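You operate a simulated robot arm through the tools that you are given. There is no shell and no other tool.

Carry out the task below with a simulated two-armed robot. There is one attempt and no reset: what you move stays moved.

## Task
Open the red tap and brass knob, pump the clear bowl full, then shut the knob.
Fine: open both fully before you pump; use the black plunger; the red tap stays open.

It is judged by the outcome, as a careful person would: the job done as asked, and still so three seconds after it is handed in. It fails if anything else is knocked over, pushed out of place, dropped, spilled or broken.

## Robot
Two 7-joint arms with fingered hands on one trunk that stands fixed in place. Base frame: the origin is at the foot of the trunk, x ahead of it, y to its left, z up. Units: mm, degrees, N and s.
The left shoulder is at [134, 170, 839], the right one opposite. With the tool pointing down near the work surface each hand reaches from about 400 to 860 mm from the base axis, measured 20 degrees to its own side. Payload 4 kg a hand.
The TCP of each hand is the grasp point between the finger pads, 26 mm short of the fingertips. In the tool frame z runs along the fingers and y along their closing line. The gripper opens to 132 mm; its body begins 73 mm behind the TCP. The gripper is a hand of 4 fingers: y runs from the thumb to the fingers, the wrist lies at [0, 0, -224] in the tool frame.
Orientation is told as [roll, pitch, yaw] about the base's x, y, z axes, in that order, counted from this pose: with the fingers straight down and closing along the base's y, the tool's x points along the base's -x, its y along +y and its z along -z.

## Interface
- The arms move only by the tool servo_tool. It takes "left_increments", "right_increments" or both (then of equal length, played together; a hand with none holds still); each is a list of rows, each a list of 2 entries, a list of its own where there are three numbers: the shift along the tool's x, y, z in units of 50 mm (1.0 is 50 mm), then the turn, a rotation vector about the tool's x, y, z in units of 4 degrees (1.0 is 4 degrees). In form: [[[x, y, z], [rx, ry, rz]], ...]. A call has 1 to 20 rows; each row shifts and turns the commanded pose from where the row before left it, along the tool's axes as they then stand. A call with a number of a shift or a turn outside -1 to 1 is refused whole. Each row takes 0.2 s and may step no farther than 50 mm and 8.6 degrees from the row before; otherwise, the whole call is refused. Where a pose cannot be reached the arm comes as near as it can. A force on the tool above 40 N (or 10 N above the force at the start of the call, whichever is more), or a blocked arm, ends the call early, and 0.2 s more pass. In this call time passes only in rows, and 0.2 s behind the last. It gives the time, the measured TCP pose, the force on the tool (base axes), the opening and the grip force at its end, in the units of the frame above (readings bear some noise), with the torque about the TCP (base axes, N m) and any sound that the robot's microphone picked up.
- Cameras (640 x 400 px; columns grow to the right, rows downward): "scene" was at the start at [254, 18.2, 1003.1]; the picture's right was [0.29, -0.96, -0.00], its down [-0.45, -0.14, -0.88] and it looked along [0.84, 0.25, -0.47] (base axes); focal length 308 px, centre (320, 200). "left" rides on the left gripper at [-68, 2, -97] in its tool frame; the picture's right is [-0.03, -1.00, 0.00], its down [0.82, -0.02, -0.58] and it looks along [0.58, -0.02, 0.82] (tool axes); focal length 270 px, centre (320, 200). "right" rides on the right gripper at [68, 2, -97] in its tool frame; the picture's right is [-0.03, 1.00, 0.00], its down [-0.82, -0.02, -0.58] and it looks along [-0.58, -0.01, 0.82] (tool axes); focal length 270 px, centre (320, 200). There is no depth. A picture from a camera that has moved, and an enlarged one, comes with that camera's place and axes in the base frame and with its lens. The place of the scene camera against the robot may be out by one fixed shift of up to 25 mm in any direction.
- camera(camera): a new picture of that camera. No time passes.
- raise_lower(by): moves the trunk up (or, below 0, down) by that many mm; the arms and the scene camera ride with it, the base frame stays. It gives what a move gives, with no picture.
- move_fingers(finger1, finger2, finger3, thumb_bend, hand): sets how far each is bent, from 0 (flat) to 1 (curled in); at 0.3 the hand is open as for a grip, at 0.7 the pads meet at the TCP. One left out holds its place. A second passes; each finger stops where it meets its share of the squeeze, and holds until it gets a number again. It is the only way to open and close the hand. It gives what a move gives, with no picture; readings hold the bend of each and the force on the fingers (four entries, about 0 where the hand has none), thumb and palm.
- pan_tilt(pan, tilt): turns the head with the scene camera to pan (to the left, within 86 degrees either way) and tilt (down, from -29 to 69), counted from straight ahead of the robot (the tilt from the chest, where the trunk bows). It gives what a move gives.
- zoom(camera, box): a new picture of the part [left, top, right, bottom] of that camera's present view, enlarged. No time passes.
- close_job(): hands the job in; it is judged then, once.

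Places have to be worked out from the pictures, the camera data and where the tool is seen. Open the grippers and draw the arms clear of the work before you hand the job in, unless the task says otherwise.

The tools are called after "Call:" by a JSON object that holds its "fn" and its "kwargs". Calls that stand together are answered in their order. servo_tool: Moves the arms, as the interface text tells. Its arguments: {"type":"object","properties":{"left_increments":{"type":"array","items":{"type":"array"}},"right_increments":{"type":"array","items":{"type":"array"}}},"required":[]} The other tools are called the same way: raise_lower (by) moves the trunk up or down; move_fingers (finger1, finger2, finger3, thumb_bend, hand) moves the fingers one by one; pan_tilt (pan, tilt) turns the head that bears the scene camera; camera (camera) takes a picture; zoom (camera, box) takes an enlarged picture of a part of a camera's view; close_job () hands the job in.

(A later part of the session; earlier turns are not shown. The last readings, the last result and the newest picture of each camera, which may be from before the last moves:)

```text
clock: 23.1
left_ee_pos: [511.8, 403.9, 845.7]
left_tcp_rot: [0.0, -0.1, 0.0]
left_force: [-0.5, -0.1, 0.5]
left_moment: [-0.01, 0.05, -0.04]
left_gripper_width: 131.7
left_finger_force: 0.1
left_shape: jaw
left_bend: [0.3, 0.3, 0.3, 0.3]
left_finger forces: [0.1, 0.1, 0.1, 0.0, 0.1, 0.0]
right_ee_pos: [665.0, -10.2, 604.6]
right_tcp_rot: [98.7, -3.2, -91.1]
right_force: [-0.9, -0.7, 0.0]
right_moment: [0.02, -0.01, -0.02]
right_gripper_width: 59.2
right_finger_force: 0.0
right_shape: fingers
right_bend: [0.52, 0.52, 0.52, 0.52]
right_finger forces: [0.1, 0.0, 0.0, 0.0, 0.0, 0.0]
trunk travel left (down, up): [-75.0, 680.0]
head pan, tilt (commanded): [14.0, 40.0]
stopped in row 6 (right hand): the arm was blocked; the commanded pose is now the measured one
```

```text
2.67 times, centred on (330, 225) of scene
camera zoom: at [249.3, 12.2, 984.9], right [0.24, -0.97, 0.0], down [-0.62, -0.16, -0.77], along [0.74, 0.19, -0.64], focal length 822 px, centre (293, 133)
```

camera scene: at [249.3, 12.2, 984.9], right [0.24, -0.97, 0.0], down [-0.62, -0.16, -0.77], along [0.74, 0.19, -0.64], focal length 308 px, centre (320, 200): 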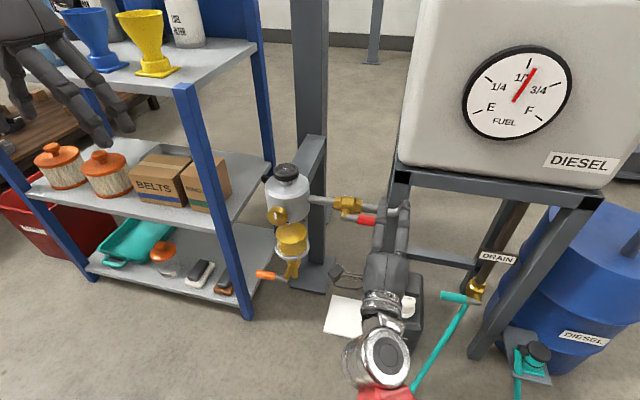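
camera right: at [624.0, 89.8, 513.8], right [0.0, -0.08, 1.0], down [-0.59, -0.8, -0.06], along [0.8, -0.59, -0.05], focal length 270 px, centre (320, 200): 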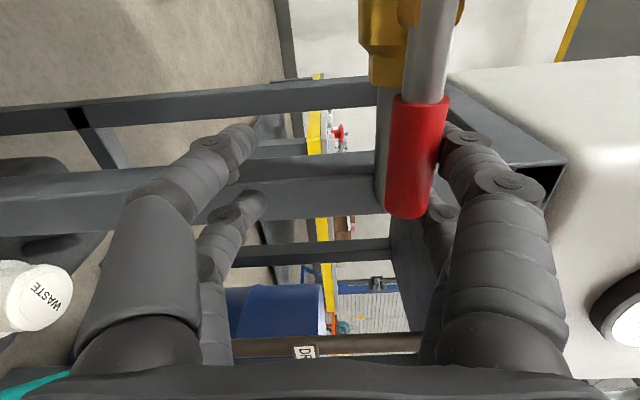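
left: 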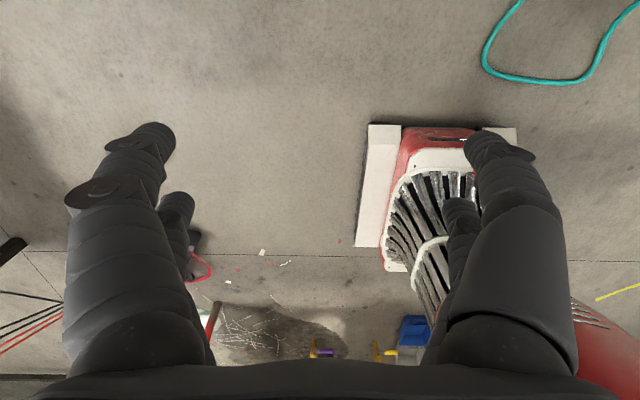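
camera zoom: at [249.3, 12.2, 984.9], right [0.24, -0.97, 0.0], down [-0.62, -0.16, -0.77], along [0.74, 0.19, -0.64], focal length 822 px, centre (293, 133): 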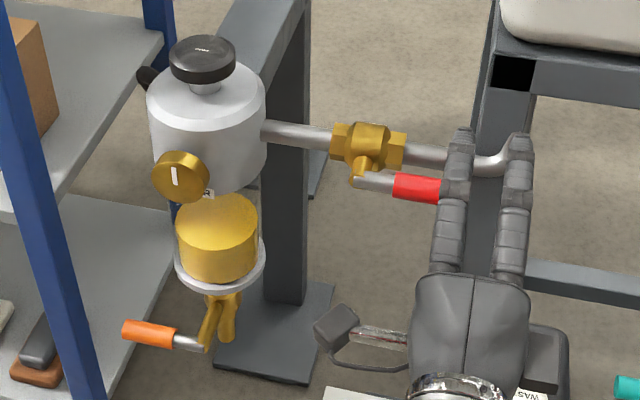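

The withdrawal was blocked by the arm's own reach in that roll, but the hand is free of the lever, which still lies along the pipe. I unroll the hand in place to regain an easy arm posture.

Call:
{"fn": "servo_tool", "kwargs": {"right_increments": [[[0, 0, 0], [0, 0, -1]], [[0, 0, 0], [0, 0, -1]], [[0, 0, 0], [0, 0, -1]], [[0, 0, 0], [0, 0, -1]], [[0, 0, 0], [0, 0, -1]], [[0, 0, 0], [0, 0, -1]], [[0, 0, 0], [0, 0, -1]], [[0, 0, 0], [0, 0, -1]], [[0, 0, 0], [0, 0, -1]], [[0, 0, 0], [0, 0, -1]], [[0, 0, 0], [0, 0, -1]], [[0, 0, 0], [0, 0, -1]]]}}

Call:
{"fn": "camera", "kwargs": {"camera": "right"}}

Call:
{"fn": "zoom", "kwargs": {"camera": "scene", "box": [310, 170, 410, 240]}}

```text
clock: 25.7
left_ee_pos: [511.1, 404.6, 843.6]
left_tcp_rot: [0.0, 0.1, 0.1]
left_force: [-0.1, 0.7, 0.8]
left_moment: [0.02, 0.05, 0.03]
left_gripper_width: 131.9
left_finger_force: 0.1
left_shape: jaw
left_bend: [0.3, 0.3, 0.3, 0.3]
left_finger forces: [0.0, 0.0, 0.1, 0.1, 0.1, 0.1]
right_ee_pos: [664.9, -6.3, 606.7]
right_tcp_rot: [103.7, -50.2, -101.2]
right_force: [-0.3, -0.4, -0.3]
right_moment: [0.01, 0.06, -0.05]
right_gripper_width: 59.4
right_finger_force: 0.1
right_shape: fingers
right_bend: [0.52, 0.52, 0.52, 0.52]
right_finger forces: [0.0, 0.1, 0.1, 0.0, 0.1, 0.0]
trunk travel left (down, up): [-75.0, 680.0]
head pan, tilt (commanded): [14.0, 40.0]
```

```text
taken
camera right: at [578.3, 37.3, 539.8], right [-0.09, 0.76, 0.64], down [-0.67, -0.52, 0.53], along [0.74, -0.38, 0.56], focal length 270 px, centre (320, 200)
```

right: 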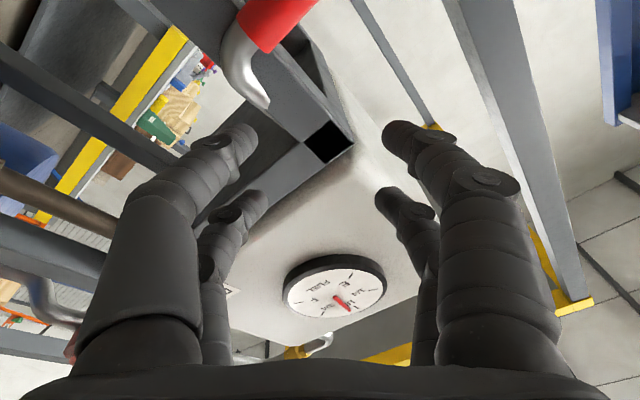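

```text
5.71 times, centred on (360, 205) of scene
camera zoom: at [249.0, 12.5, 985.0], right [0.24, -0.97, 0.0], down [-0.62, -0.16, -0.77], along [0.74, 0.19, -0.64], focal length 1761 px, centre (91, 171)
```

zoom: 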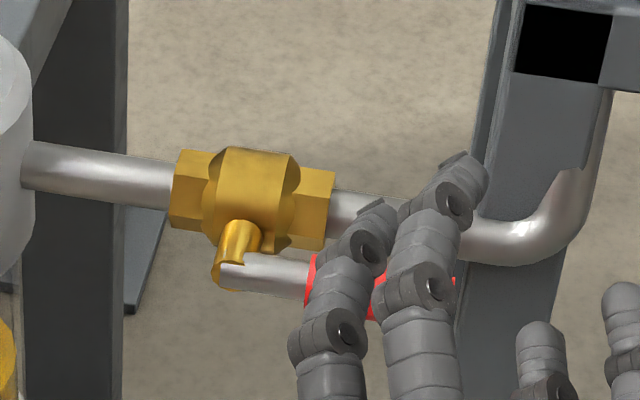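

Unrolling works and the lever is undisturbed. I finish unrolling while drawing back from the pipe.

Call:
{"fn": "servo_tool", "kwargs": {"right_increments": [[[0, 0, -0.2], [0, 0, -1]], [[0, 0, -0.2], [0, 0, -1]], [[0, 0, -0.2], [0, 0, -1]], [[0, 0, -0.2], [0, 0, -1]], [[0, 0, -0.2], [0, 0, -1]], [[0, 0, -0.2], [0, 0, -1]], [[0, 0, -0.2], [0, 0, -1]], [[0, 0, -0.2], [0, 0, -1]], [[0, 0, -0.2], [0, 0, -1]], [[0, 0, -0.2], [0, 0, -1]]]}}

Call:
{"fn": "camera", "kwargs": {"camera": "scene"}}

Call:
{"fn": "zoom", "kwargs": {"camera": "scene", "box": [240, 150, 420, 300]}}

```text
clock: 27.9
left_ee_pos: [511.8, 404.7, 844.9]
left_tcp_rot: [0.0, 0.0, 0.0]
left_force: [0.1, -0.1, 0.2]
left_moment: [0.01, -0.02, 0.04]
left_gripper_width: 131.9
left_finger_force: 0.1
left_shape: jaw
left_bend: [0.3, 0.3, 0.3, 0.3]
left_finger forces: [0.0, 0.0, 0.0, 0.0, 0.1, 0.0]
right_ee_pos: [565.5, -6.1, 590.3]
right_tcp_rot: [-172.9, -81.2, 172.2]
right_force: [0.4, -0.1, -0.3]
right_moment: [0.03, -0.01, 0.02]
right_gripper_width: 59.3
right_finger_force: 0.0
right_shape: fingers
right_bend: [0.52, 0.52, 0.52, 0.52]
right_finger forces: [0.0, 0.1, 0.1, 0.0, 0.0, 0.0]
trunk travel left (down, up): [-75.0, 680.0]
head pan, tilt (commanded): [14.0, 40.0]
```

```text
taken
camera scene: at [248.9, 12.4, 985.0], right [0.24, -0.97, 0.0], down [-0.62, -0.16, -0.77], along [0.74, 0.19, -0.64], focal length 308 px, centre (320, 200)
```

scene: 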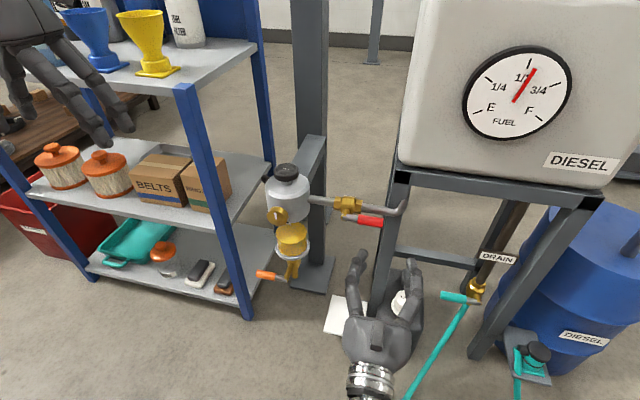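

```text
2.67 times, centred on (330, 225) of scene
camera zoom: at [248.9, 12.4, 985.0], right [0.24, -0.97, 0.0], down [-0.62, -0.16, -0.77], along [0.74, 0.19, -0.64], focal length 822 px, centre (293, 133)
```

zoom: 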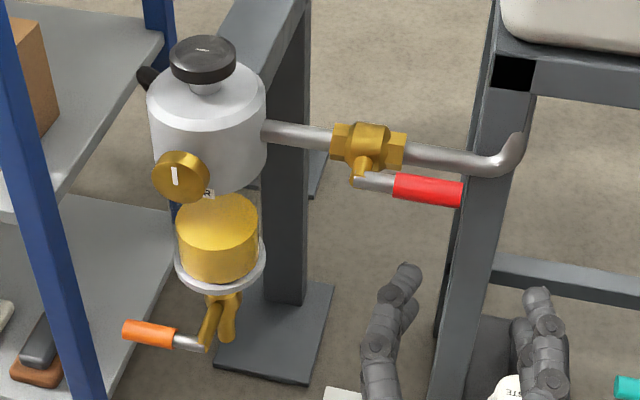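

The red tap is plainly open and parallel to the pipe. Next I move the right arm aside and bring the left hand, pitched forward, in front of the brass knob.

Call:
{"fn": "servo_tool", "kwargs": {"right_increments": [[[0, -1, 0], [0, 0, 0]], [[0, -1, 0], [0, 0, 0]], [[0, -0.6, 0], [0, 0, 0]]]}}

Call:
{"fn": "servo_tool", "kwargs": {"left_increments": [[[-0.073, -0.17, 0.273], [0, -1, 0]], [[-0.073, -0.17, 0.273], [0, -1, 0]], [[-0.073, -0.17, 0.273], [0, -1, 0]], [[-0.073, -0.17, 0.273], [0, -1, 0]], [[-0.073, -0.17, 0.273], [0, -1, 0]], [[0.025, -0.17, 0.281], [0, -1, 0]], [[0.025, -0.17, 0.281], [0, -1, 0]], [[0.025, -0.17, 0.281], [0, -1, 0]], [[0.025, -0.17, 0.281], [0, -1, 0]], [[0.025, -0.17, 0.281], [0, -1, 0]], [[0.12, -0.17, 0.256], [0, -1, 0]], [[0.12, -0.17, 0.256], [0, -1, 0]], [[0.12, -0.17, 0.256], [0, -1, 0]], [[0.12, -0.17, 0.256], [0, -1, 0]], [[0.12, -0.17, 0.256], [0, -1, 0]], [[0.2, -0.17, 0.199], [0, -1, 0]], [[0.2, -0.17, 0.199], [0, -1, 0]], [[0.2, -0.17, 0.199], [0, -1, 0]], [[0.2, -0.17, 0.199], [0, -1, 0]], [[0.2, -0.17, 0.199], [0, -1, 0]]]}}

Call:
{"fn": "camera", "kwargs": {"camera": "scene"}}

Call:
{"fn": "camera", "kwargs": {"camera": "left"}}

```text
clock: 28.7
left_ee_pos: [511.1, 404.0, 844.2]
left_tcp_rot: [0.0, 0.0, -0.1]
left_force: [0.3, 0.9, -0.8]
left_moment: [-0.02, 0.05, -0.02]
left_gripper_width: 132.1
left_finger_force: 0.1
left_shape: jaw
left_bend: [0.3, 0.3, 0.3, 0.3]
left_finger forces: [0.0, 0.0, 0.1, 0.0, 0.0, 0.1]
right_ee_pos: [563.7, -136.4, 593.6]
right_tcp_rot: [-173.2, -81.0, 172.6]
right_force: [0.6, -0.1, 0.2]
right_moment: [0.01, -0.03, -0.02]
right_gripper_width: 59.2
right_finger_force: 0.0
right_shape: fingers
right_bend: [0.52, 0.52, 0.52, 0.52]
right_finger forces: [0.1, 0.0, 0.0, 0.0, 0.1, 0.0]
trunk travel left (down, up): [-75.0, 680.0]
head pan, tilt (commanded): [14.0, 40.0]
```

```text
clock: 32.9
left_ee_pos: [589.9, 282.2, 661.0]
left_tcp_rot: [-0.3, -61.5, -0.1]
left_force: [0.1, 0.3, -0.4]
left_moment: [0.0, 0.0, 0.01]
left_gripper_width: 132.0
left_finger_force: 0.1
left_shape: jaw
left_bend: [0.3, 0.3, 0.3, 0.3]
left_finger forces: [0.0, 0.0, 0.1, 0.0, 0.1, 0.0]
left hand out of reach, approached as far as the arm can: row 16, 17, 18, 19, 20
right_ee_pos: [563.1, -137.8, 593.5]
right_tcp_rot: [-173.2, -81.1, 172.6]
right_force: [0.5, -0.2, -0.2]
right_moment: [-0.01, 0.01, -0.04]
right_gripper_width: 59.4
right_finger_force: 0.1
right_shape: fingers
right_bend: [0.52, 0.52, 0.52, 0.52]
right_finger forces: [0.0, 0.1, 0.1, 0.0, 0.0, 0.0]
trunk travel left (down, up): [-75.0, 680.0]
head pan, tilt (commanded): [14.0, 40.0]
```

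```text
taken
camera scene: at [248.8, 12.4, 985.0], right [0.24, -0.97, 0.0], down [-0.62, -0.16, -0.77], along [0.74, 0.19, -0.64], focal length 308 px, centre (320, 200)
```

scene: 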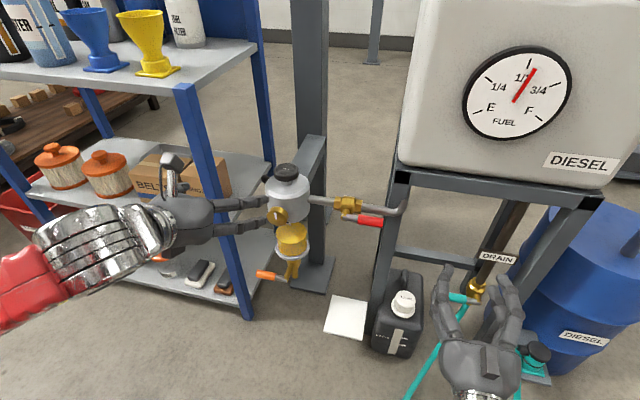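

```text
taken
camera left: at [537.3, 284.0, 766.8], right [0.01, -1.0, 0.02], down [-0.9, -0.02, -0.44], along [0.44, -0.02, -0.9], focal length 270 px, centre (320, 200)
```

left: 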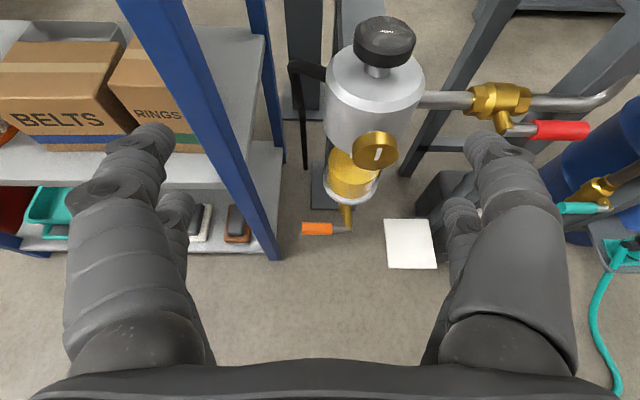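

The left arm stalled at about 61° of pitch, likely because the wrist is folded too near the shoulder. I send a null row to see where the commanded pose stands before choosing a way on.

Call:
{"fn": "servo_tool", "kwargs": {"left_increments": [[[0, 0, 0], [0, 0, 0]], [[0, 0, 0], [0, 0, 0]]]}}

```text
clock: 33.5
left_ee_pos: [590.1, 281.5, 661.4]
left_tcp_rot: [-0.3, -61.4, -0.1]
left_force: [-0.5, -0.1, 0.4]
left_moment: [0.02, -0.03, 0.01]
left_gripper_width: 131.8
left_finger_force: 0.2
left_shape: jaw
left_bend: [0.3, 0.3, 0.3, 0.3]
left_finger forces: [0.0, 0.0, 0.1, 0.1, 0.0, 0.0]
right_ee_pos: [564.1, -135.8, 594.4]
right_tcp_rot: [-173.2, -81.1, 172.5]
right_force: [-0.5, -0.4, -0.9]
right_moment: [-0.01, 0.01, -0.01]
right_gripper_width: 59.6
right_finger_force: 0.0
right_shape: fingers
right_bend: [0.52, 0.52, 0.52, 0.52]
right_finger forces: [0.0, 0.0, 0.1, 0.0, 0.1, 0.0]
trunk travel left (down, up): [-75.0, 680.0]
head pan, tilt (commanded): [14.0, 40.0]
```

The command is back at the reached pose. I move it forward, right and down at this pitch to unfold the arm, staying short of the knob.

Call:
{"fn": "servo_tool", "kwargs": {"left_increments": [[[0.12, -0.25, 0.407], [0, 0, 0]], [[0.12, -0.25, 0.407], [0, 0, 0]], [[0.12, -0.25, 0.407], [0, 0, 0]], [[0.12, -0.25, 0.407], [0, 0, 0]]]}}

Call:
{"fn": "camera", "kwargs": {"camera": "left"}}

Call:
{"fn": "camera", "kwargs": {"camera": "scene"}}

```text
clock: 34.5
left_ee_pos: [598.1, 288.5, 651.8]
left_tcp_rot: [-0.4, -61.4, -0.2]
left_force: [1.0, 0.7, 0.3]
left_moment: [-0.02, -0.01, -0.01]
left_gripper_width: 131.8
left_finger_force: 0.1
left_shape: jaw
left_bend: [0.3, 0.3, 0.3, 0.3]
left_finger forces: [0.0, 0.0, 0.0, 0.1, 0.1, 0.0]
left hand out of reach, approached as far as the arm can: row 1, 2, 3, 4
right_ee_pos: [563.9, -136.7, 592.6]
right_tcp_rot: [-173.3, -81.1, 172.6]
right_force: [0.0, -1.1, 0.4]
right_moment: [0.0, -0.01, -0.02]
right_gripper_width: 59.1
right_finger_force: 0.1
right_shape: fingers
right_bend: [0.52, 0.52, 0.52, 0.52]
right_finger forces: [0.0, 0.0, 0.1, 0.0, 0.1, 0.0]
trunk travel left (down, up): [-75.0, 680.0]
head pan, tilt (commanded): [14.0, 40.0]
```

```text
taken
camera left: at [546.5, 290.4, 758.4], right [0.0, -1.0, 0.03], down [-0.9, -0.01, -0.44], along [0.44, -0.02, -0.9], focal length 270 px, centre (320, 200)
```

left: 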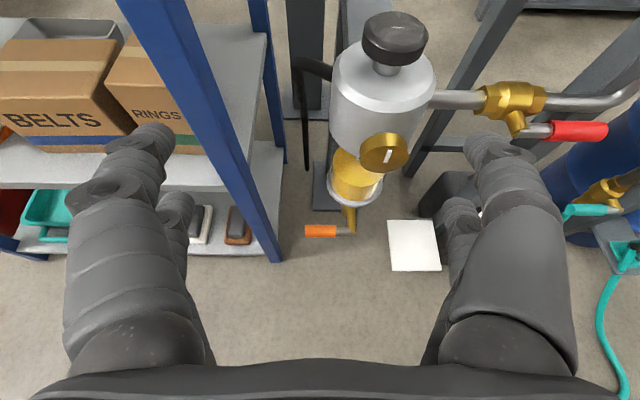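

```text
taken
camera scene: at [248.7, 12.4, 985.1], right [0.24, -0.97, 0.0], down [-0.62, -0.16, -0.77], along [0.74, 0.19, -0.64], focal length 308 px, centre (320, 200)
```

scene: 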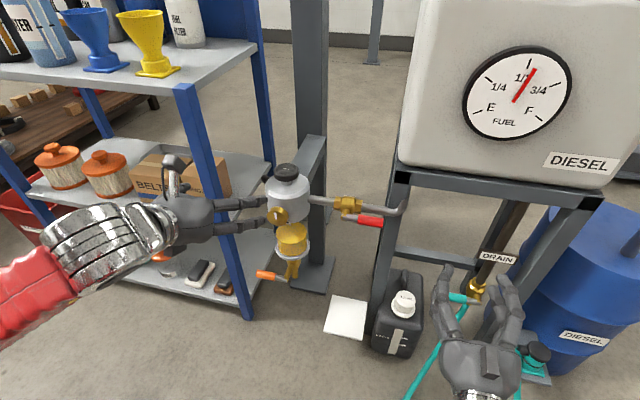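

The left wrist is against a joint limit in this attitude, while the right hand had no trouble there. I park the left arm back up and will turn the knob with the right hand instead.

Call:
{"fn": "servo_tool", "kwargs": {"left_increments": [[[-0.13, 0.154, -0.246], [0, 1, 0]], [[-0.13, 0.154, -0.246], [0, 1, 0]], [[-0.13, 0.154, -0.246], [0, 1, 0]], [[-0.13, 0.154, -0.246], [0, 1, 0]], [[-0.13, 0.154, -0.246], [0, 1, 0]], [[-0.038, 0.154, -0.276], [0, 1, 0]], [[-0.038, 0.154, -0.276], [0, 1, 0]], [[-0.038, 0.154, -0.276], [0, 1, 0]], [[-0.038, 0.154, -0.276], [0, 1, 0]], [[-0.038, 0.154, -0.276], [0, 1, 0]], [[0.059, 0.154, -0.272], [0, 1, 0]], [[0.059, 0.154, -0.272], [0, 1, 0]], [[0.059, 0.154, -0.272], [0, 1, 0]], [[0.059, 0.154, -0.272], [0, 1, 0]], [[0.059, 0.154, -0.272], [0, 1, 0]]]}}

Call:
{"fn": "camera", "kwargs": {"camera": "right"}}

Call:
{"fn": "camera", "kwargs": {"camera": "scene"}}

```text
clock: 37.7
left_ee_pos: [510.2, 405.8, 838.6]
left_tcp_rot: [-0.2, -1.6, -0.4]
left_force: [0.3, -0.3, -0.3]
left_moment: [0.0, 0.02, 0.03]
left_gripper_width: 131.8
left_finger_force: 0.0
left_shape: jaw
left_bend: [0.3, 0.3, 0.3, 0.3]
left_finger forces: [0.0, 0.1, 0.1, 0.0, 0.1, 0.0]
right_ee_pos: [563.5, -137.2, 592.5]
right_tcp_rot: [-173.2, -81.2, 172.5]
right_force: [0.1, 0.4, 1.1]
right_moment: [0.03, -0.02, -0.01]
right_gripper_width: 59.7
right_finger_force: 0.0
right_shape: fingers
right_bend: [0.52, 0.52, 0.52, 0.52]
right_finger forces: [0.1, 0.0, 0.0, 0.0, 0.0, 0.0]
trunk travel left (down, up): [-75.0, 680.0]
head pan, tilt (commanded): [14.0, 40.0]
```

```text
taken
camera right: at [479.5, -136.6, 511.4], right [0.01, 1.0, 0.01], down [-0.7, 0.0, 0.72], along [0.72, -0.01, 0.7], focal length 270 px, centre (320, 200)
```

right: 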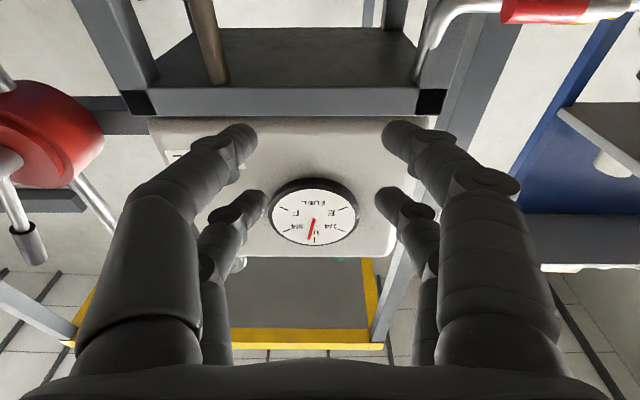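

```text
taken
camera scene: at [248.7, 12.4, 985.1], right [0.24, -0.97, 0.0], down [-0.62, -0.16, -0.77], along [0.74, 0.19, -0.64], focal length 308 px, centre (320, 200)
```

scene: 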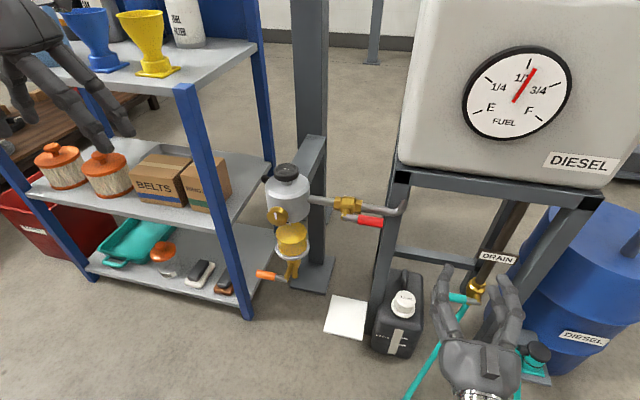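

The left arm is parked and the right hand is free. I level the right hand, slide it left to stand in front of the knob at about [600, 225, 548], and part the fingers a little.

Call:
{"fn": "servo_tool", "kwargs": {"right_increments": [[[0.06, 0.48, 0.05], [0, 1, 0]], [[0.06, 0.48, 0.05], [0, 1, 0]], [[0.06, 0.48, 0.05], [0, 0.25, 0]], [[0.06, 0.48, 0.05], [0, 0, 0]], [[0.06, 0.48, 0.05], [0, 0, 0]], [[0.06, 0.48, 0.05], [0, 0, 0]], [[0.06, 0.48, 0.05], [0, 0, 0]], [[0.06, 0.48, 0.05], [0, 0, 0]], [[0.06, 0.48, 0.05], [0, 0, 0]], [[0.06, 0.48, 0.05], [0, 0, 0]], [[0.06, 0.48, 0.05], [0, 0, 0]], [[0.06, 0.48, 0.05], [0, 0, 0]], [[0.06, 0.48, 0.05], [0, 0, 0]], [[0.06, 0.48, 0.05], [0, 0, 0]], [[0.06, 0.48, 0.05], [0, 0, 0]]]}}

Call:
{"fn": "move_fingers", "kwargs": {"hand": "right", "finger1": 0.42, "finger2": 0.42, "finger3": 0.42, "thumb_bend": 0.42}}

Call:
{"fn": "camera", "kwargs": {"camera": "right"}}

Call:
{"fn": "camera", "kwargs": {"camera": "scene"}}

```text
clock: 39.4
left_ee_pos: [509.4, 404.8, 839.6]
left_tcp_rot: [-0.3, -1.5, -0.4]
left_force: [0.9, 0.6, -0.5]
left_moment: [0.03, 0.01, -0.03]
left_gripper_width: 132.1
left_finger_force: 0.1
left_shape: jaw
left_bend: [0.3, 0.3, 0.3, 0.3]
left_finger forces: [0.0, 0.1, 0.0, 0.0, 0.0, 0.0]
right_ee_pos: [569.3, 7.0, 521.3]
right_tcp_rot: [-83.0, -80.0, 84.4]
right_force: [0.1, 0.5, -0.2]
right_moment: [-0.01, -0.02, 0.01]
right_gripper_width: 59.4
right_finger_force: 0.0
right_shape: fingers
right_bend: [0.52, 0.52, 0.52, 0.52]
right_finger forces: [0.1, 0.1, 0.0, 0.0, 0.0, 0.0]
trunk travel left (down, up): [-75.0, 680.0]
head pan, tilt (commanded): [14.0, 40.0]
stopped in row 8 (right hand): the arm was blocked; the commanded pose is now the measured one
```

```text
clock: 40.4
left_ee_pos: [511.1, 405.6, 838.1]
left_tcp_rot: [-0.1, -1.5, -0.4]
left_force: [0.3, 0.1, 0.2]
left_moment: [0.01, -0.01, -0.02]
left_gripper_width: 132.1
left_finger_force: 0.0
left_shape: jaw
left_bend: [0.3, 0.3, 0.3, 0.3]
left_finger forces: [0.0, 0.0, 0.1, 0.0, 0.1, 0.0]
right_ee_pos: [569.8, 6.1, 521.1]
right_tcp_rot: [-82.9, -80.1, 84.7]
right_force: [-0.6, -1.1, -0.2]
right_moment: [0.0, 0.02, 0.0]
right_gripper_width: 92.6
right_finger_force: 0.2
right_shape: fingers
right_bend: [0.42, 0.42, 0.42, 0.42]
right_finger forces: [0.1, 0.0, 0.0, 0.0, 0.0, 0.0]
trunk travel left (down, up): [-75.0, 680.0]
head pan, tilt (commanded): [14.0, 40.0]
```

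```text
taken
camera right: at [472.8, -5.6, 455.3], right [-0.03, 0.99, -0.15], down [-0.56, 0.1, 0.82], along [0.83, 0.11, 0.55], focal length 270 px, centre (320, 200)
```

right: 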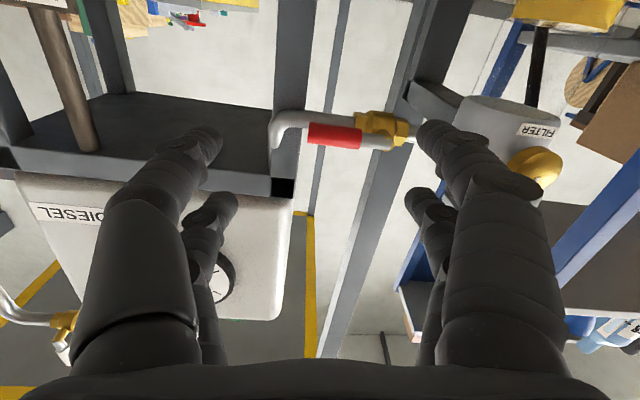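

```text
taken
camera scene: at [248.9, 12.4, 985.0], right [0.24, -0.97, 0.0], down [-0.62, -0.16, -0.77], along [0.74, 0.19, -0.64], focal length 308 px, centre (320, 200)
```

scene: 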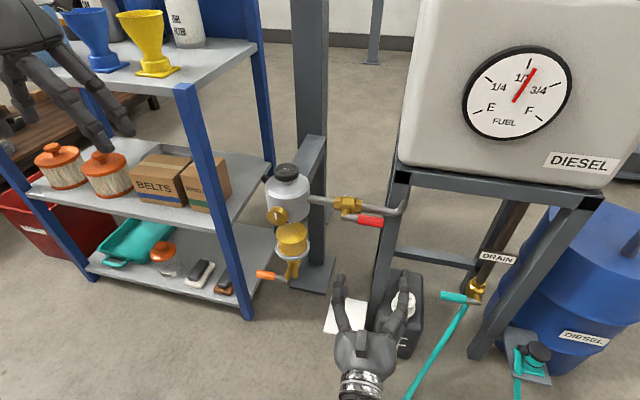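

The right arm got blocked near the trunk when drawn in low and close. I move it forward and up, where it was comfortable before, then continue left from there.

Call:
{"fn": "servo_tool", "kwargs": {"right_increments": [[[-0.2, 0, 0.4], [0, 0, 0]], [[-0.4, 0.1, 0.4], [0, 0, 0]], [[-0.4, 0.4, 0.4], [0, 0, 0]], [[-0.4, 0.4, 0.3], [0, 0, 0]], [[-0.4, 0.4, 0.1], [0, 0, 1]], [[0, 0, 0], [0, 0, 1]]]}}

Call:
{"fn": "camera", "kwargs": {"camera": "right"}}

Call:
{"fn": "camera", "kwargs": {"camera": "scene"}}

```text
clock: 41.3
left_ee_pos: [510.2, 405.5, 839.9]
left_tcp_rot: [-0.2, -1.5, -0.5]
left_force: [0.2, 0.6, -0.3]
left_moment: [-0.01, 0.02, 0.0]
left_gripper_width: 131.8
left_finger_force: 0.0
left_shape: jaw
left_bend: [0.3, 0.3, 0.3, 0.3]
left_finger forces: [0.0, 0.1, 0.0, 0.0, 0.0, 0.1]
right_ee_pos: [636.1, 15.3, 528.0]
right_tcp_rot: [-85.4, -71.2, 87.5]
right_force: [0.1, 0.4, 0.2]
right_moment: [-0.05, 0.01, -0.02]
right_gripper_width: 92.6
right_finger_force: 0.0
right_shape: fingers
right_bend: [0.42, 0.42, 0.42, 0.42]
right_finger forces: [0.1, 0.0, 0.0, 0.0, 0.0, 0.1]
trunk travel left (down, up): [-75.0, 680.0]
head pan, tilt (commanded): [14.0, 40.0]
stopped in row 4 (right hand): the arm was blocked; the commanded pose is now the measured one
```

```text
taken
camera right: at [539.6, -9.1, 465.9], right [-0.04, 0.95, -0.3], down [-0.56, 0.22, 0.79], along [0.82, 0.2, 0.53], focal length 270 px, centre (320, 200)
```

right: 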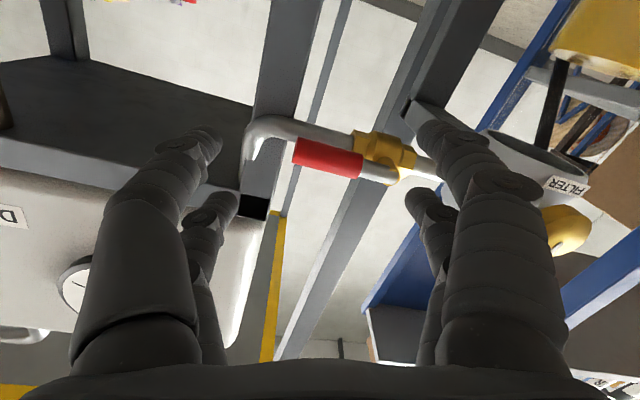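

```text
taken
camera scene: at [248.8, 12.3, 985.0], right [0.24, -0.97, 0.0], down [-0.62, -0.16, -0.77], along [0.74, 0.19, -0.64], focal length 308 px, centre (320, 200)
```

scene: 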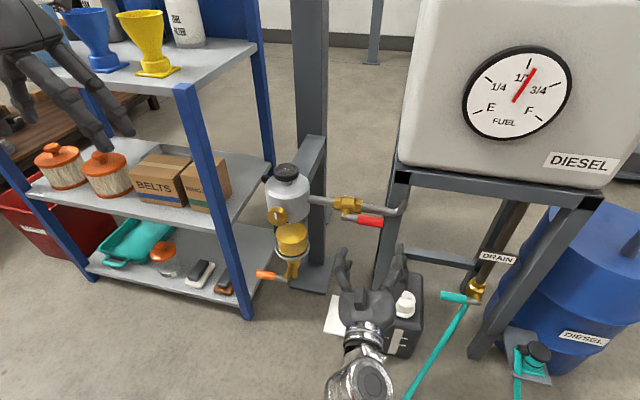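

The arm's elbow has drifted inward against the trunk, which blocks it. I back the hand off to the right and unroll, then return to the down-pointing posture to reset the elbow.

Call:
{"fn": "servo_tool", "kwargs": {"right_increments": [[[0.08, -0.7, -0.1], [0, 0, 0]], [[0.08, -0.7, -0.1], [0, 0, 0]], [[0.08, -0.7, -0.1], [0, 0, 1]], [[0.04, -0.7, -0.1], [0, 0, 1]], [[0.0, -0.7, -0.1], [0, 0, 1]], [[0.0, -0.5, -0.1], [0, 0, 1]]]}}

Call:
{"fn": "camera", "kwargs": {"camera": "right"}}

Call:
{"fn": "camera", "kwargs": {"camera": "scene"}}

```text
clock: 42.7
left_ee_pos: [511.2, 405.6, 840.8]
left_tcp_rot: [-0.2, -1.4, -0.5]
left_force: [0.0, 0.2, -0.7]
left_moment: [0.04, -0.01, -0.02]
left_gripper_width: 131.7
left_finger_force: 0.0
left_shape: jaw
left_bend: [0.3, 0.3, 0.3, 0.3]
left_finger forces: [0.0, 0.1, 0.1, 0.0, 0.0, 0.1]
right_ee_pos: [612.2, -182.2, 569.2]
right_tcp_rot: [-59.2, -87.0, 61.0]
right_force: [-0.1, -0.3, 1.2]
right_moment: [0.0, -0.03, 0.04]
right_gripper_width: 92.9
right_finger_force: 0.1
right_shape: fingers
right_bend: [0.42, 0.42, 0.42, 0.42]
right_finger forces: [0.0, 0.1, 0.0, 0.1, 0.0, 0.0]
trunk travel left (down, up): [-75.0, 680.0]
head pan, tilt (commanded): [14.0, 40.0]
```

```text
taken
camera right: at [513.9, -187.5, 502.3], right [-0.03, 1.0, -0.02], down [-0.56, 0.0, 0.83], along [0.83, 0.04, 0.56], focal length 270 px, centre (320, 200)
```

right: 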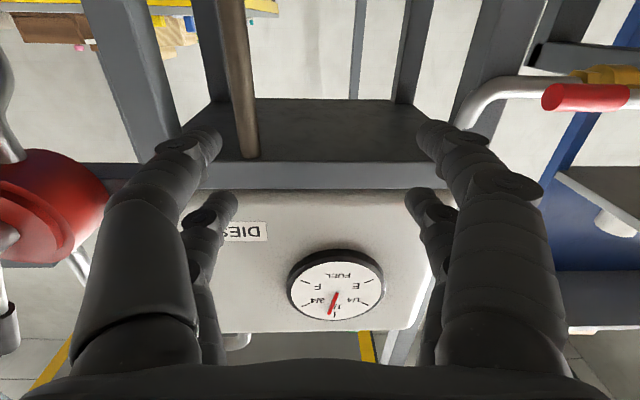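

```text
taken
camera scene: at [248.9, 12.5, 985.0], right [0.24, -0.97, 0.0], down [-0.62, -0.16, -0.77], along [0.74, 0.19, -0.64], focal length 308 px, centre (320, 200)
```

scene: 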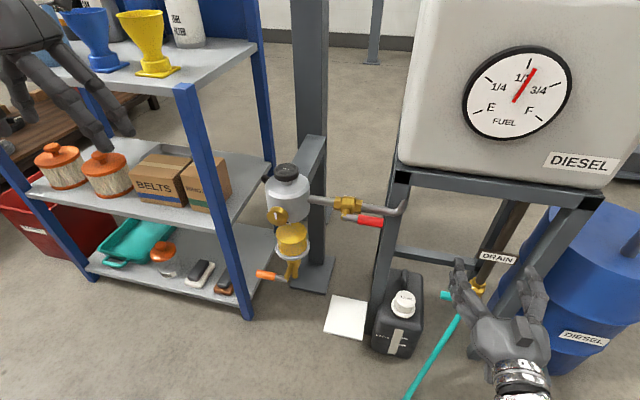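

Free again. I now un-pitch the right hand to its starting down-pointing posture so the elbow swings back out.

Call:
{"fn": "servo_tool", "kwargs": {"right_increments": [[[-0.173, -0.04, -0.173], [0, 1, 0]], [[-0.173, -0.04, -0.173], [0, 1, 0]], [[-0.173, -0.04, -0.173], [0, 1, 0]], [[-0.173, -0.04, -0.173], [0, 1, 0]], [[-0.173, -0.04, -0.173], [0, 1, 0]], [[-0.103, -0.04, -0.221], [0, 1, 0]], [[-0.103, -0.04, -0.221], [0, 1, 0]], [[-0.103, -0.04, -0.221], [0, 1, 0]], [[-0.103, -0.04, -0.221], [0, 1, 0]], [[-0.103, -0.04, -0.221], [0, 1, 0]], [[-0.021, -0.04, -0.243], [0, 1, 0]], [[-0.021, -0.04, -0.243], [0, 1, 0]], [[-0.021, -0.04, -0.243], [0, 1, 0]], [[-0.021, -0.04, -0.243], [0, 1, 0]], [[-0.021, -0.04, -0.243], [0, 1, 0]], [[0.063, -0.04, -0.236], [0, 1, 0]], [[0.063, -0.04, -0.236], [0, 1, 0]], [[0.063, -0.04, -0.236], [0, 1, 0]], [[0.063, -0.04, -0.236], [0, 1, 0]], [[0.063, -0.04, -0.236], [0, 1, 0]]]}}

Call:
{"fn": "camera", "kwargs": {"camera": "right"}}

Call:
{"fn": "camera", "kwargs": {"camera": "scene"}}

```text
clock: 46.9
left_ee_pos: [511.0, 405.5, 839.8]
left_tcp_rot: [-0.1, -1.4, -0.5]
left_force: [0.9, 0.3, 0.3]
left_moment: [0.01, 0.0, 0.03]
left_gripper_width: 132.2
left_finger_force: 0.1
left_shape: jaw
left_bend: [0.3, 0.3, 0.3, 0.3]
left_finger forces: [0.0, 0.0, 0.1, 0.0, 0.0, 0.0]
right_ee_pos: [494.3, -212.9, 759.5]
right_tcp_rot: [-2.7, -8.4, 2.3]
right_force: [-0.7, 0.0, -0.4]
right_moment: [0.04, 0.0, 0.04]
right_gripper_width: 93.0
right_finger_force: 0.0
right_shape: fingers
right_bend: [0.42, 0.42, 0.42, 0.42]
right_finger forces: [0.0, 0.0, 0.1, 0.0, 0.0, 0.1]
right hand out of reach, approached as far as the arm can: row 6, 7, 8
trunk travel left (down, up): [-75.0, 680.0]
head pan, tilt (commanded): [14.0, 40.0]
```

```text
taken
camera right: at [413.0, -210.3, 844.3], right [-0.01, 1.0, -0.04], down [0.72, 0.04, 0.69], along [0.69, -0.03, -0.72], focal length 270 px, centre (320, 200)
```

right: 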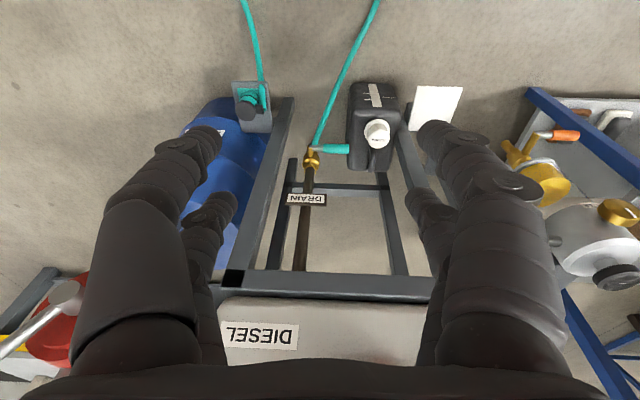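

```text
taken
camera scene: at [249.0, 12.4, 985.0], right [0.24, -0.97, 0.0], down [-0.62, -0.16, -0.77], along [0.74, 0.19, -0.64], focal length 308 px, centre (320, 200)
```

scene: 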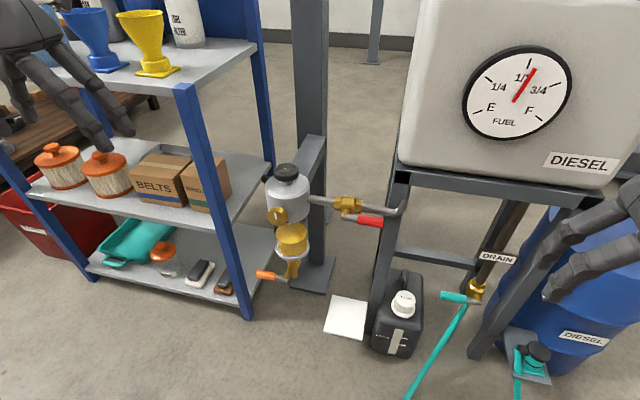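

The right arm is back in a natural pose. I glance right with the head to see how its elbow sits.

Call:
{"fn": "pan_tilt", "kwargs": {"pan": -50, "tilt": 30}}

Call:
{"fn": "camera", "kwargs": {"camera": "scene"}}

```text
clock: 48.3
left_ee_pos: [510.1, 405.3, 839.9]
left_tcp_rot: [-0.2, -1.5, -0.5]
left_force: [0.6, -0.3, 0.0]
left_moment: [-0.01, 0.01, -0.02]
left_gripper_width: 132.1
left_finger_force: 0.0
left_shape: jaw
left_bend: [0.3, 0.3, 0.3, 0.3]
left_finger forces: [0.1, 0.0, 0.1, 0.0, 0.0, 0.1]
right_ee_pos: [494.7, -212.8, 758.2]
right_tcp_rot: [-2.8, -8.5, 2.4]
right_force: [-1.0, 0.0, -0.5]
right_moment: [-0.02, 0.02, -0.02]
right_gripper_width: 93.0
right_finger_force: 0.1
right_shape: fingers
right_bend: [0.42, 0.42, 0.42, 0.42]
right_finger forces: [0.0, 0.1, 0.0, 0.1, 0.1, 0.1]
trunk travel left (down, up): [-75.0, 680.0]
head pan, tilt (commanded): [-50.0, 30.0]
```

```text
taken
camera scene: at [224.8, -77.4, 1000.3], right [-0.77, -0.64, 0.0], down [-0.32, 0.38, -0.87], along [0.56, -0.66, -0.5], focal length 308 px, centre (320, 200)
```

scene: 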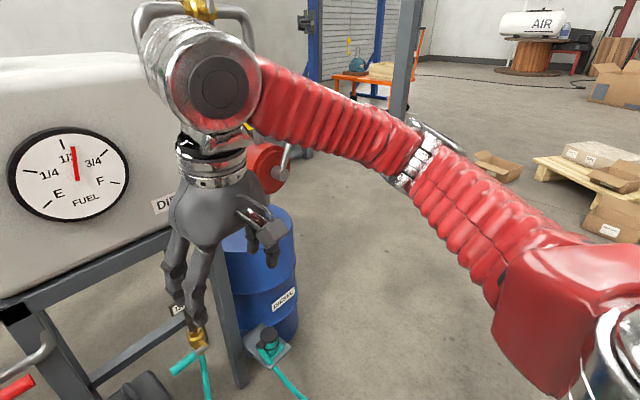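

The elbow is well out to the right. I bring the right hand back to the middle, still pointing down, ahead of pitching it toward the knob.

Call:
{"fn": "servo_tool", "kwargs": {"right_increments": [[[-0.175, 0.833, -0.052], [0, 0, 0]], [[-0.175, 0.833, -0.052], [0, 0, 0]], [[-0.175, 0.833, -0.052], [0, 0, 0]], [[-0.175, 0.833, -0.052], [0, 0, 0]], [[-0.175, 0.833, -0.052], [0, 0, 0]], [[-0.175, 0.833, -0.052], [0, 0, 0]], [[-0.175, 0.833, -0.052], [0, 0, 0]], [[-0.175, 0.833, -0.052], [0, 0, 0]]]}}

Call:
{"fn": "pan_tilt", "kwargs": {"pan": 14, "tilt": 40}}

Call:
{"fn": "camera", "kwargs": {"camera": "right"}}

Call:
{"fn": "camera", "kwargs": {"camera": "scene"}}

```text
clock: 50.1
left_ee_pos: [510.5, 404.9, 839.8]
left_tcp_rot: [-0.2, -1.5, -0.5]
left_force: [0.2, -0.6, 0.3]
left_moment: [0.0, -0.02, 0.0]
left_gripper_width: 131.8
left_finger_force: 0.1
left_shape: jaw
left_bend: [0.3, 0.3, 0.3, 0.3]
left_finger forces: [0.1, 0.1, 0.0, 0.1, 0.0, 0.0]
right_ee_pos: [551.3, 123.3, 772.4]
right_tcp_rot: [-2.7, -8.4, 2.2]
right_force: [-0.1, -0.2, -0.5]
right_moment: [0.02, -0.04, 0.0]
right_gripper_width: 93.1
right_finger_force: 0.0
right_shape: fingers
right_bend: [0.42, 0.42, 0.42, 0.42]
right_finger forces: [0.0, 0.0, 0.0, 0.1, 0.0, 0.0]
trunk travel left (down, up): [-75.0, 680.0]
head pan, tilt (commanded): [-50.0, 30.0]
```

```text
clock: 51.4
left_ee_pos: [509.8, 406.5, 839.5]
left_tcp_rot: [-0.3, -1.6, -0.3]
left_force: [-0.4, -0.5, -0.3]
left_moment: [0.0, 0.02, 0.01]
left_gripper_width: 131.7
left_finger_force: 0.1
left_shape: jaw
left_bend: [0.3, 0.3, 0.3, 0.3]
left_finger forces: [0.0, 0.0, 0.0, 0.0, 0.1, 0.0]
right_ee_pos: [553.0, 123.3, 772.4]
right_tcp_rot: [-2.6, -8.4, 2.3]
right_force: [-0.5, -0.1, -0.5]
right_moment: [0.01, 0.01, 0.0]
right_gripper_width: 92.8
right_finger_force: 0.1
right_shape: fingers
right_bend: [0.42, 0.42, 0.42, 0.42]
right_finger forces: [0.0, 0.1, 0.1, 0.1, 0.1, 0.0]
trunk travel left (down, up): [-75.0, 680.0]
head pan, tilt (commanded): [14.0, 40.0]
```

```text
taken
camera right: at [470.7, 126.1, 858.7], right [-0.01, 1.0, -0.04], down [0.72, 0.04, 0.69], along [0.69, -0.03, -0.72], focal length 270 px, centre (320, 200)
```

right: 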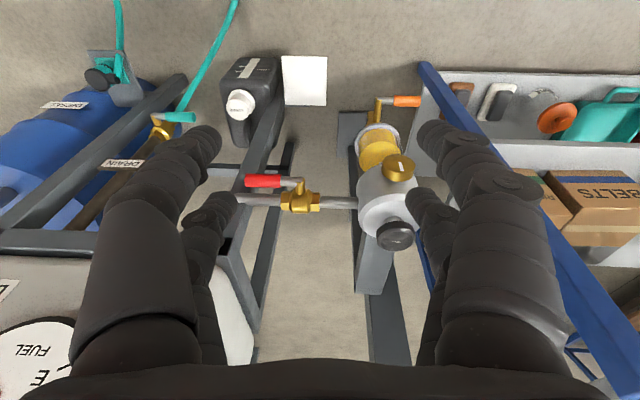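

```text
taken
camera scene: at [249.2, 12.4, 984.9], right [0.24, -0.97, 0.0], down [-0.62, -0.16, -0.77], along [0.74, 0.18, -0.64], focal length 308 px, centre (320, 200)
```

scene: 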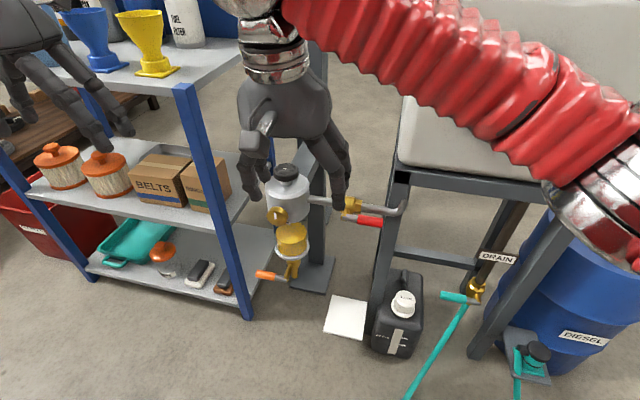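

Good posture. Now I pitch the right hand forward again while sliding left, ending about [633, 223, 592] just short of the knob.

Call:
{"fn": "servo_tool", "kwargs": {"right_increments": [[[-0.02, 0.1, 0.196], [0, -1, 0]], [[-0.02, 0.1, 0.196], [0, -1, 0]], [[-0.02, 0.1, 0.196], [0, -1, 0]], [[-0.02, 0.1, 0.196], [0, -1, 0]], [[-0.02, 0.1, 0.196], [0, -1, 0]], [[0.048, 0.1, 0.191], [0, -1, 0]], [[0.048, 0.1, 0.191], [0, -1, 0]], [[0.048, 0.1, 0.191], [0, -1, 0]], [[0.048, 0.1, 0.191], [0, -1, 0]], [[0.048, 0.1, 0.191], [0, -1, 0]], [[0.11, 0.1, 0.163], [0, -1, 0]], [[0.11, 0.1, 0.163], [0, -1, 0]], [[0.11, 0.1, 0.163], [0, -1, 0]], [[0.11, 0.1, 0.163], [0, -1, 0]], [[0.11, 0.1, 0.163], [0, -1, 0]], [[0.159, 0.1, 0.116], [0, -1, 0]], [[0.159, 0.1, 0.116], [0, -1, 0]], [[0.159, 0.1, 0.116], [0, -1, 0]], [[0.159, 0.1, 0.116], [0, -1, 0]], [[0.159, 0.1, 0.116], [0, -1, 0]]]}}

Call:
{"fn": "camera", "kwargs": {"camera": "right"}}

Call:
{"fn": "camera", "kwargs": {"camera": "scene"}}

```text
clock: 55.6
left_ee_pos: [511.2, 404.7, 838.7]
left_tcp_rot: [-0.2, -1.5, -0.5]
left_force: [0.3, 0.8, 0.7]
left_moment: [-0.02, -0.01, 0.01]
left_gripper_width: 131.8
left_finger_force: 0.2
left_shape: jaw
left_bend: [0.3, 0.3, 0.3, 0.3]
left_finger forces: [0.0, 0.1, 0.0, 0.0, 0.0, 0.0]
right_ee_pos: [621.9, 216.0, 587.3]
right_tcp_rot: [-61.4, -86.9, 63.4]
right_force: [0.0, -0.5, -0.4]
right_moment: [0.03, -0.01, 0.05]
right_gripper_width: 93.2
right_finger_force: 0.0
right_shape: fingers
right_bend: [0.42, 0.42, 0.42, 0.42]
right_finger forces: [0.1, 0.1, 0.0, 0.1, 0.1, 0.1]
trunk travel left (down, up): [-75.0, 680.0]
head pan, tilt (commanded): [14.0, 40.0]
```

```text
taken
camera right: at [524.5, 211.0, 521.4], right [-0.03, 1.0, -0.02], down [-0.56, 0.0, 0.83], along [0.83, 0.04, 0.56], focal length 270 px, centre (320, 200)
```

right: 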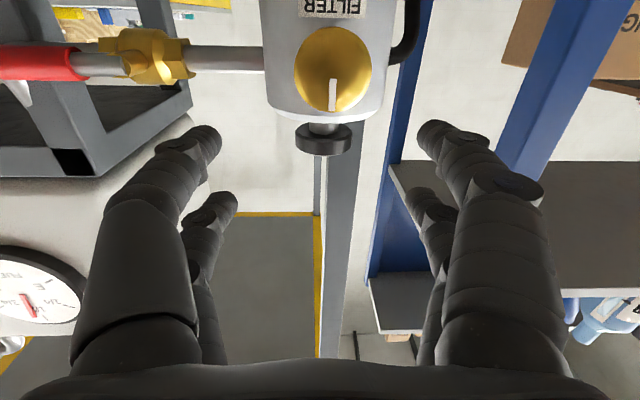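

```text
taken
camera scene: at [249.2, 12.5, 984.9], right [0.24, -0.97, 0.0], down [-0.62, -0.16, -0.77], along [0.74, 0.19, -0.64], focal length 308 px, centre (320, 200)
```

scene: 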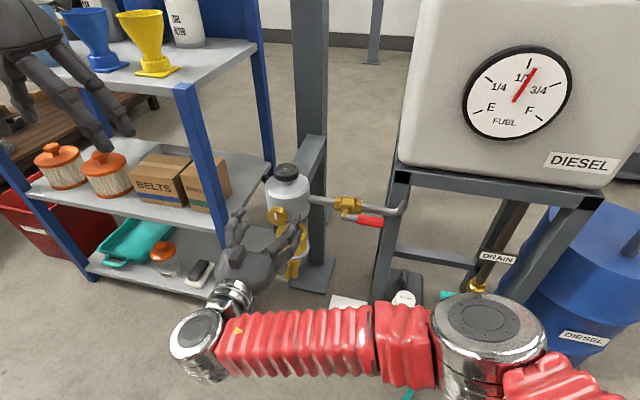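

The right hand stands square before the knob with the elbow out to the right. I look closely at the knob's mark before grasping.

Call:
{"fn": "zoom", "kwargs": {"camera": "right", "box": [240, 0, 440, 170]}}

Call:
{"fn": "zoom", "kwargs": {"camera": "scene", "box": [220, 150, 360, 290]}}

```text
2.35 times, centred on (340, 85) of right
camera zoom: at [524.5, 211.0, 521.4], right [-0.03, 1.0, -0.02], down [-0.56, 0.0, 0.83], along [0.83, 0.04, 0.56], focal length 636 px, centre (273, 471)
```

zoom: 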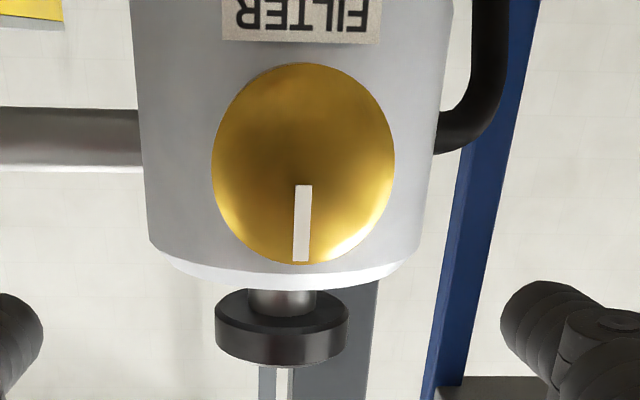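

```text
2.86 times, centred on (290, 220) of scene
camera zoom: at [249.2, 12.5, 984.9], right [0.24, -0.97, 0.0], down [-0.62, -0.16, -0.77], along [0.74, 0.19, -0.64], focal length 880 px, centre (406, 143)
```

zoom: 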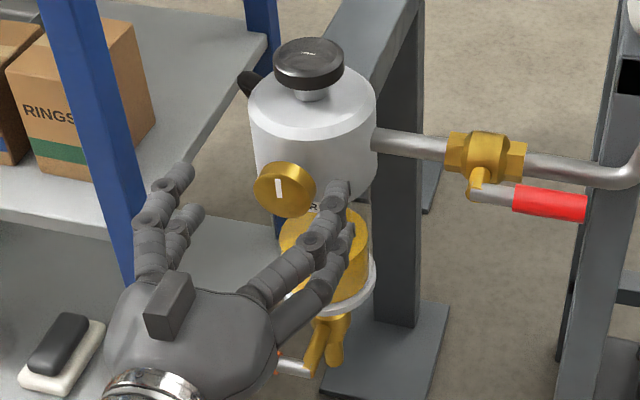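

The mark is a radial pointer, now at 12 o'clock, so that is the shut position. I lower to the knob's height and roll the hand 44° so there is turning room both ways.

Call:
{"fn": "servo_tool", "kwargs": {"right_increments": [[[0.25, 0.04, 0], [0, 0, 0]], [[0.25, 0.04, 0], [0, 0, 0]], [[0.24, 0.04, 0], [0, 0, 0]], [[0, 0, 0.05], [0, 0, 1]], [[0, 0, 0.05], [0, 0, 1]], [[0, 0, 0.05], [0, 0, 1]], [[0, 0, 0.05], [0, 0, 1]], [[0, 0, 0.05], [0, 0, 1]], [[0, 0, 0.05], [0, 0, 1]], [[0, 0, 0.05], [0, 0, 1]], [[0, 0, 0], [0, 0, 1]], [[0, 0, 0], [0, 0, 1]], [[0, 0, 0], [0, 0, 1]], [[0, 0, 0], [0, 0, 1]]]}}

Call:
{"fn": "camera", "kwargs": {"camera": "right"}}

Call:
{"fn": "camera", "kwargs": {"camera": "scene"}}

```text
clock: 58.6
left_ee_pos: [509.9, 404.7, 839.8]
left_tcp_rot: [-0.2, -1.5, -0.4]
left_force: [-0.8, 1.5, 0.6]
left_moment: [0.01, 0.02, -0.01]
left_gripper_width: 132.2
left_finger_force: 0.0
left_shape: jaw
left_bend: [0.3, 0.3, 0.3, 0.3]
left_finger forces: [0.0, 0.0, 0.0, 0.0, 0.0, 0.0]
right_ee_pos: [638.9, 221.5, 551.4]
right_tcp_rot: [87.5, -48.6, -86.3]
right_force: [0.7, 0.4, 0.0]
right_moment: [0.0, 0.02, -0.01]
right_gripper_width: 93.2
right_finger_force: 0.1
right_shape: fingers
right_bend: [0.42, 0.42, 0.42, 0.42]
right_finger forces: [0.0, 0.0, 0.0, 0.0, 0.0, 0.0]
trunk travel left (down, up): [-75.0, 680.0]
head pan, tilt (commanded): [14.0, 40.0]
```

```text
taken
camera right: at [540.3, 264.1, 502.8], right [0.0, 0.73, 0.68], down [-0.54, -0.57, 0.61], along [0.84, -0.37, 0.4], focal length 270 px, centre (320, 200)
```

right: 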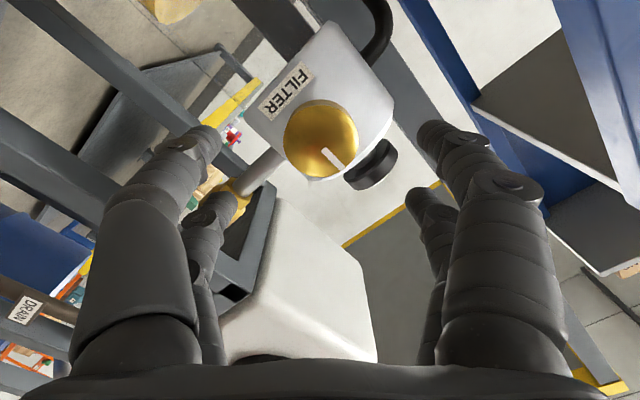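

```text
taken
camera scene: at [249.1, 12.5, 985.0], right [0.24, -0.97, 0.0], down [-0.62, -0.16, -0.77], along [0.74, 0.19, -0.64], focal length 308 px, centre (320, 200)
```

scene: 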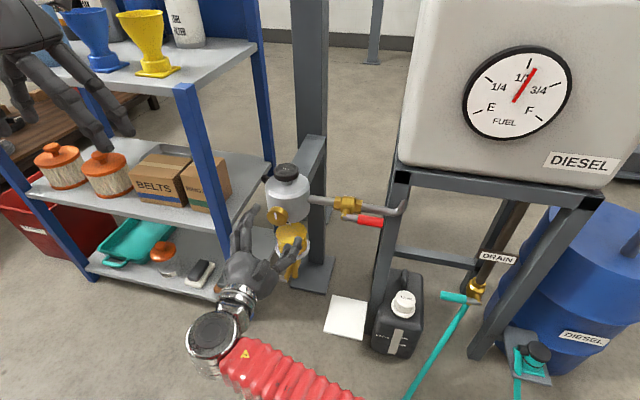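

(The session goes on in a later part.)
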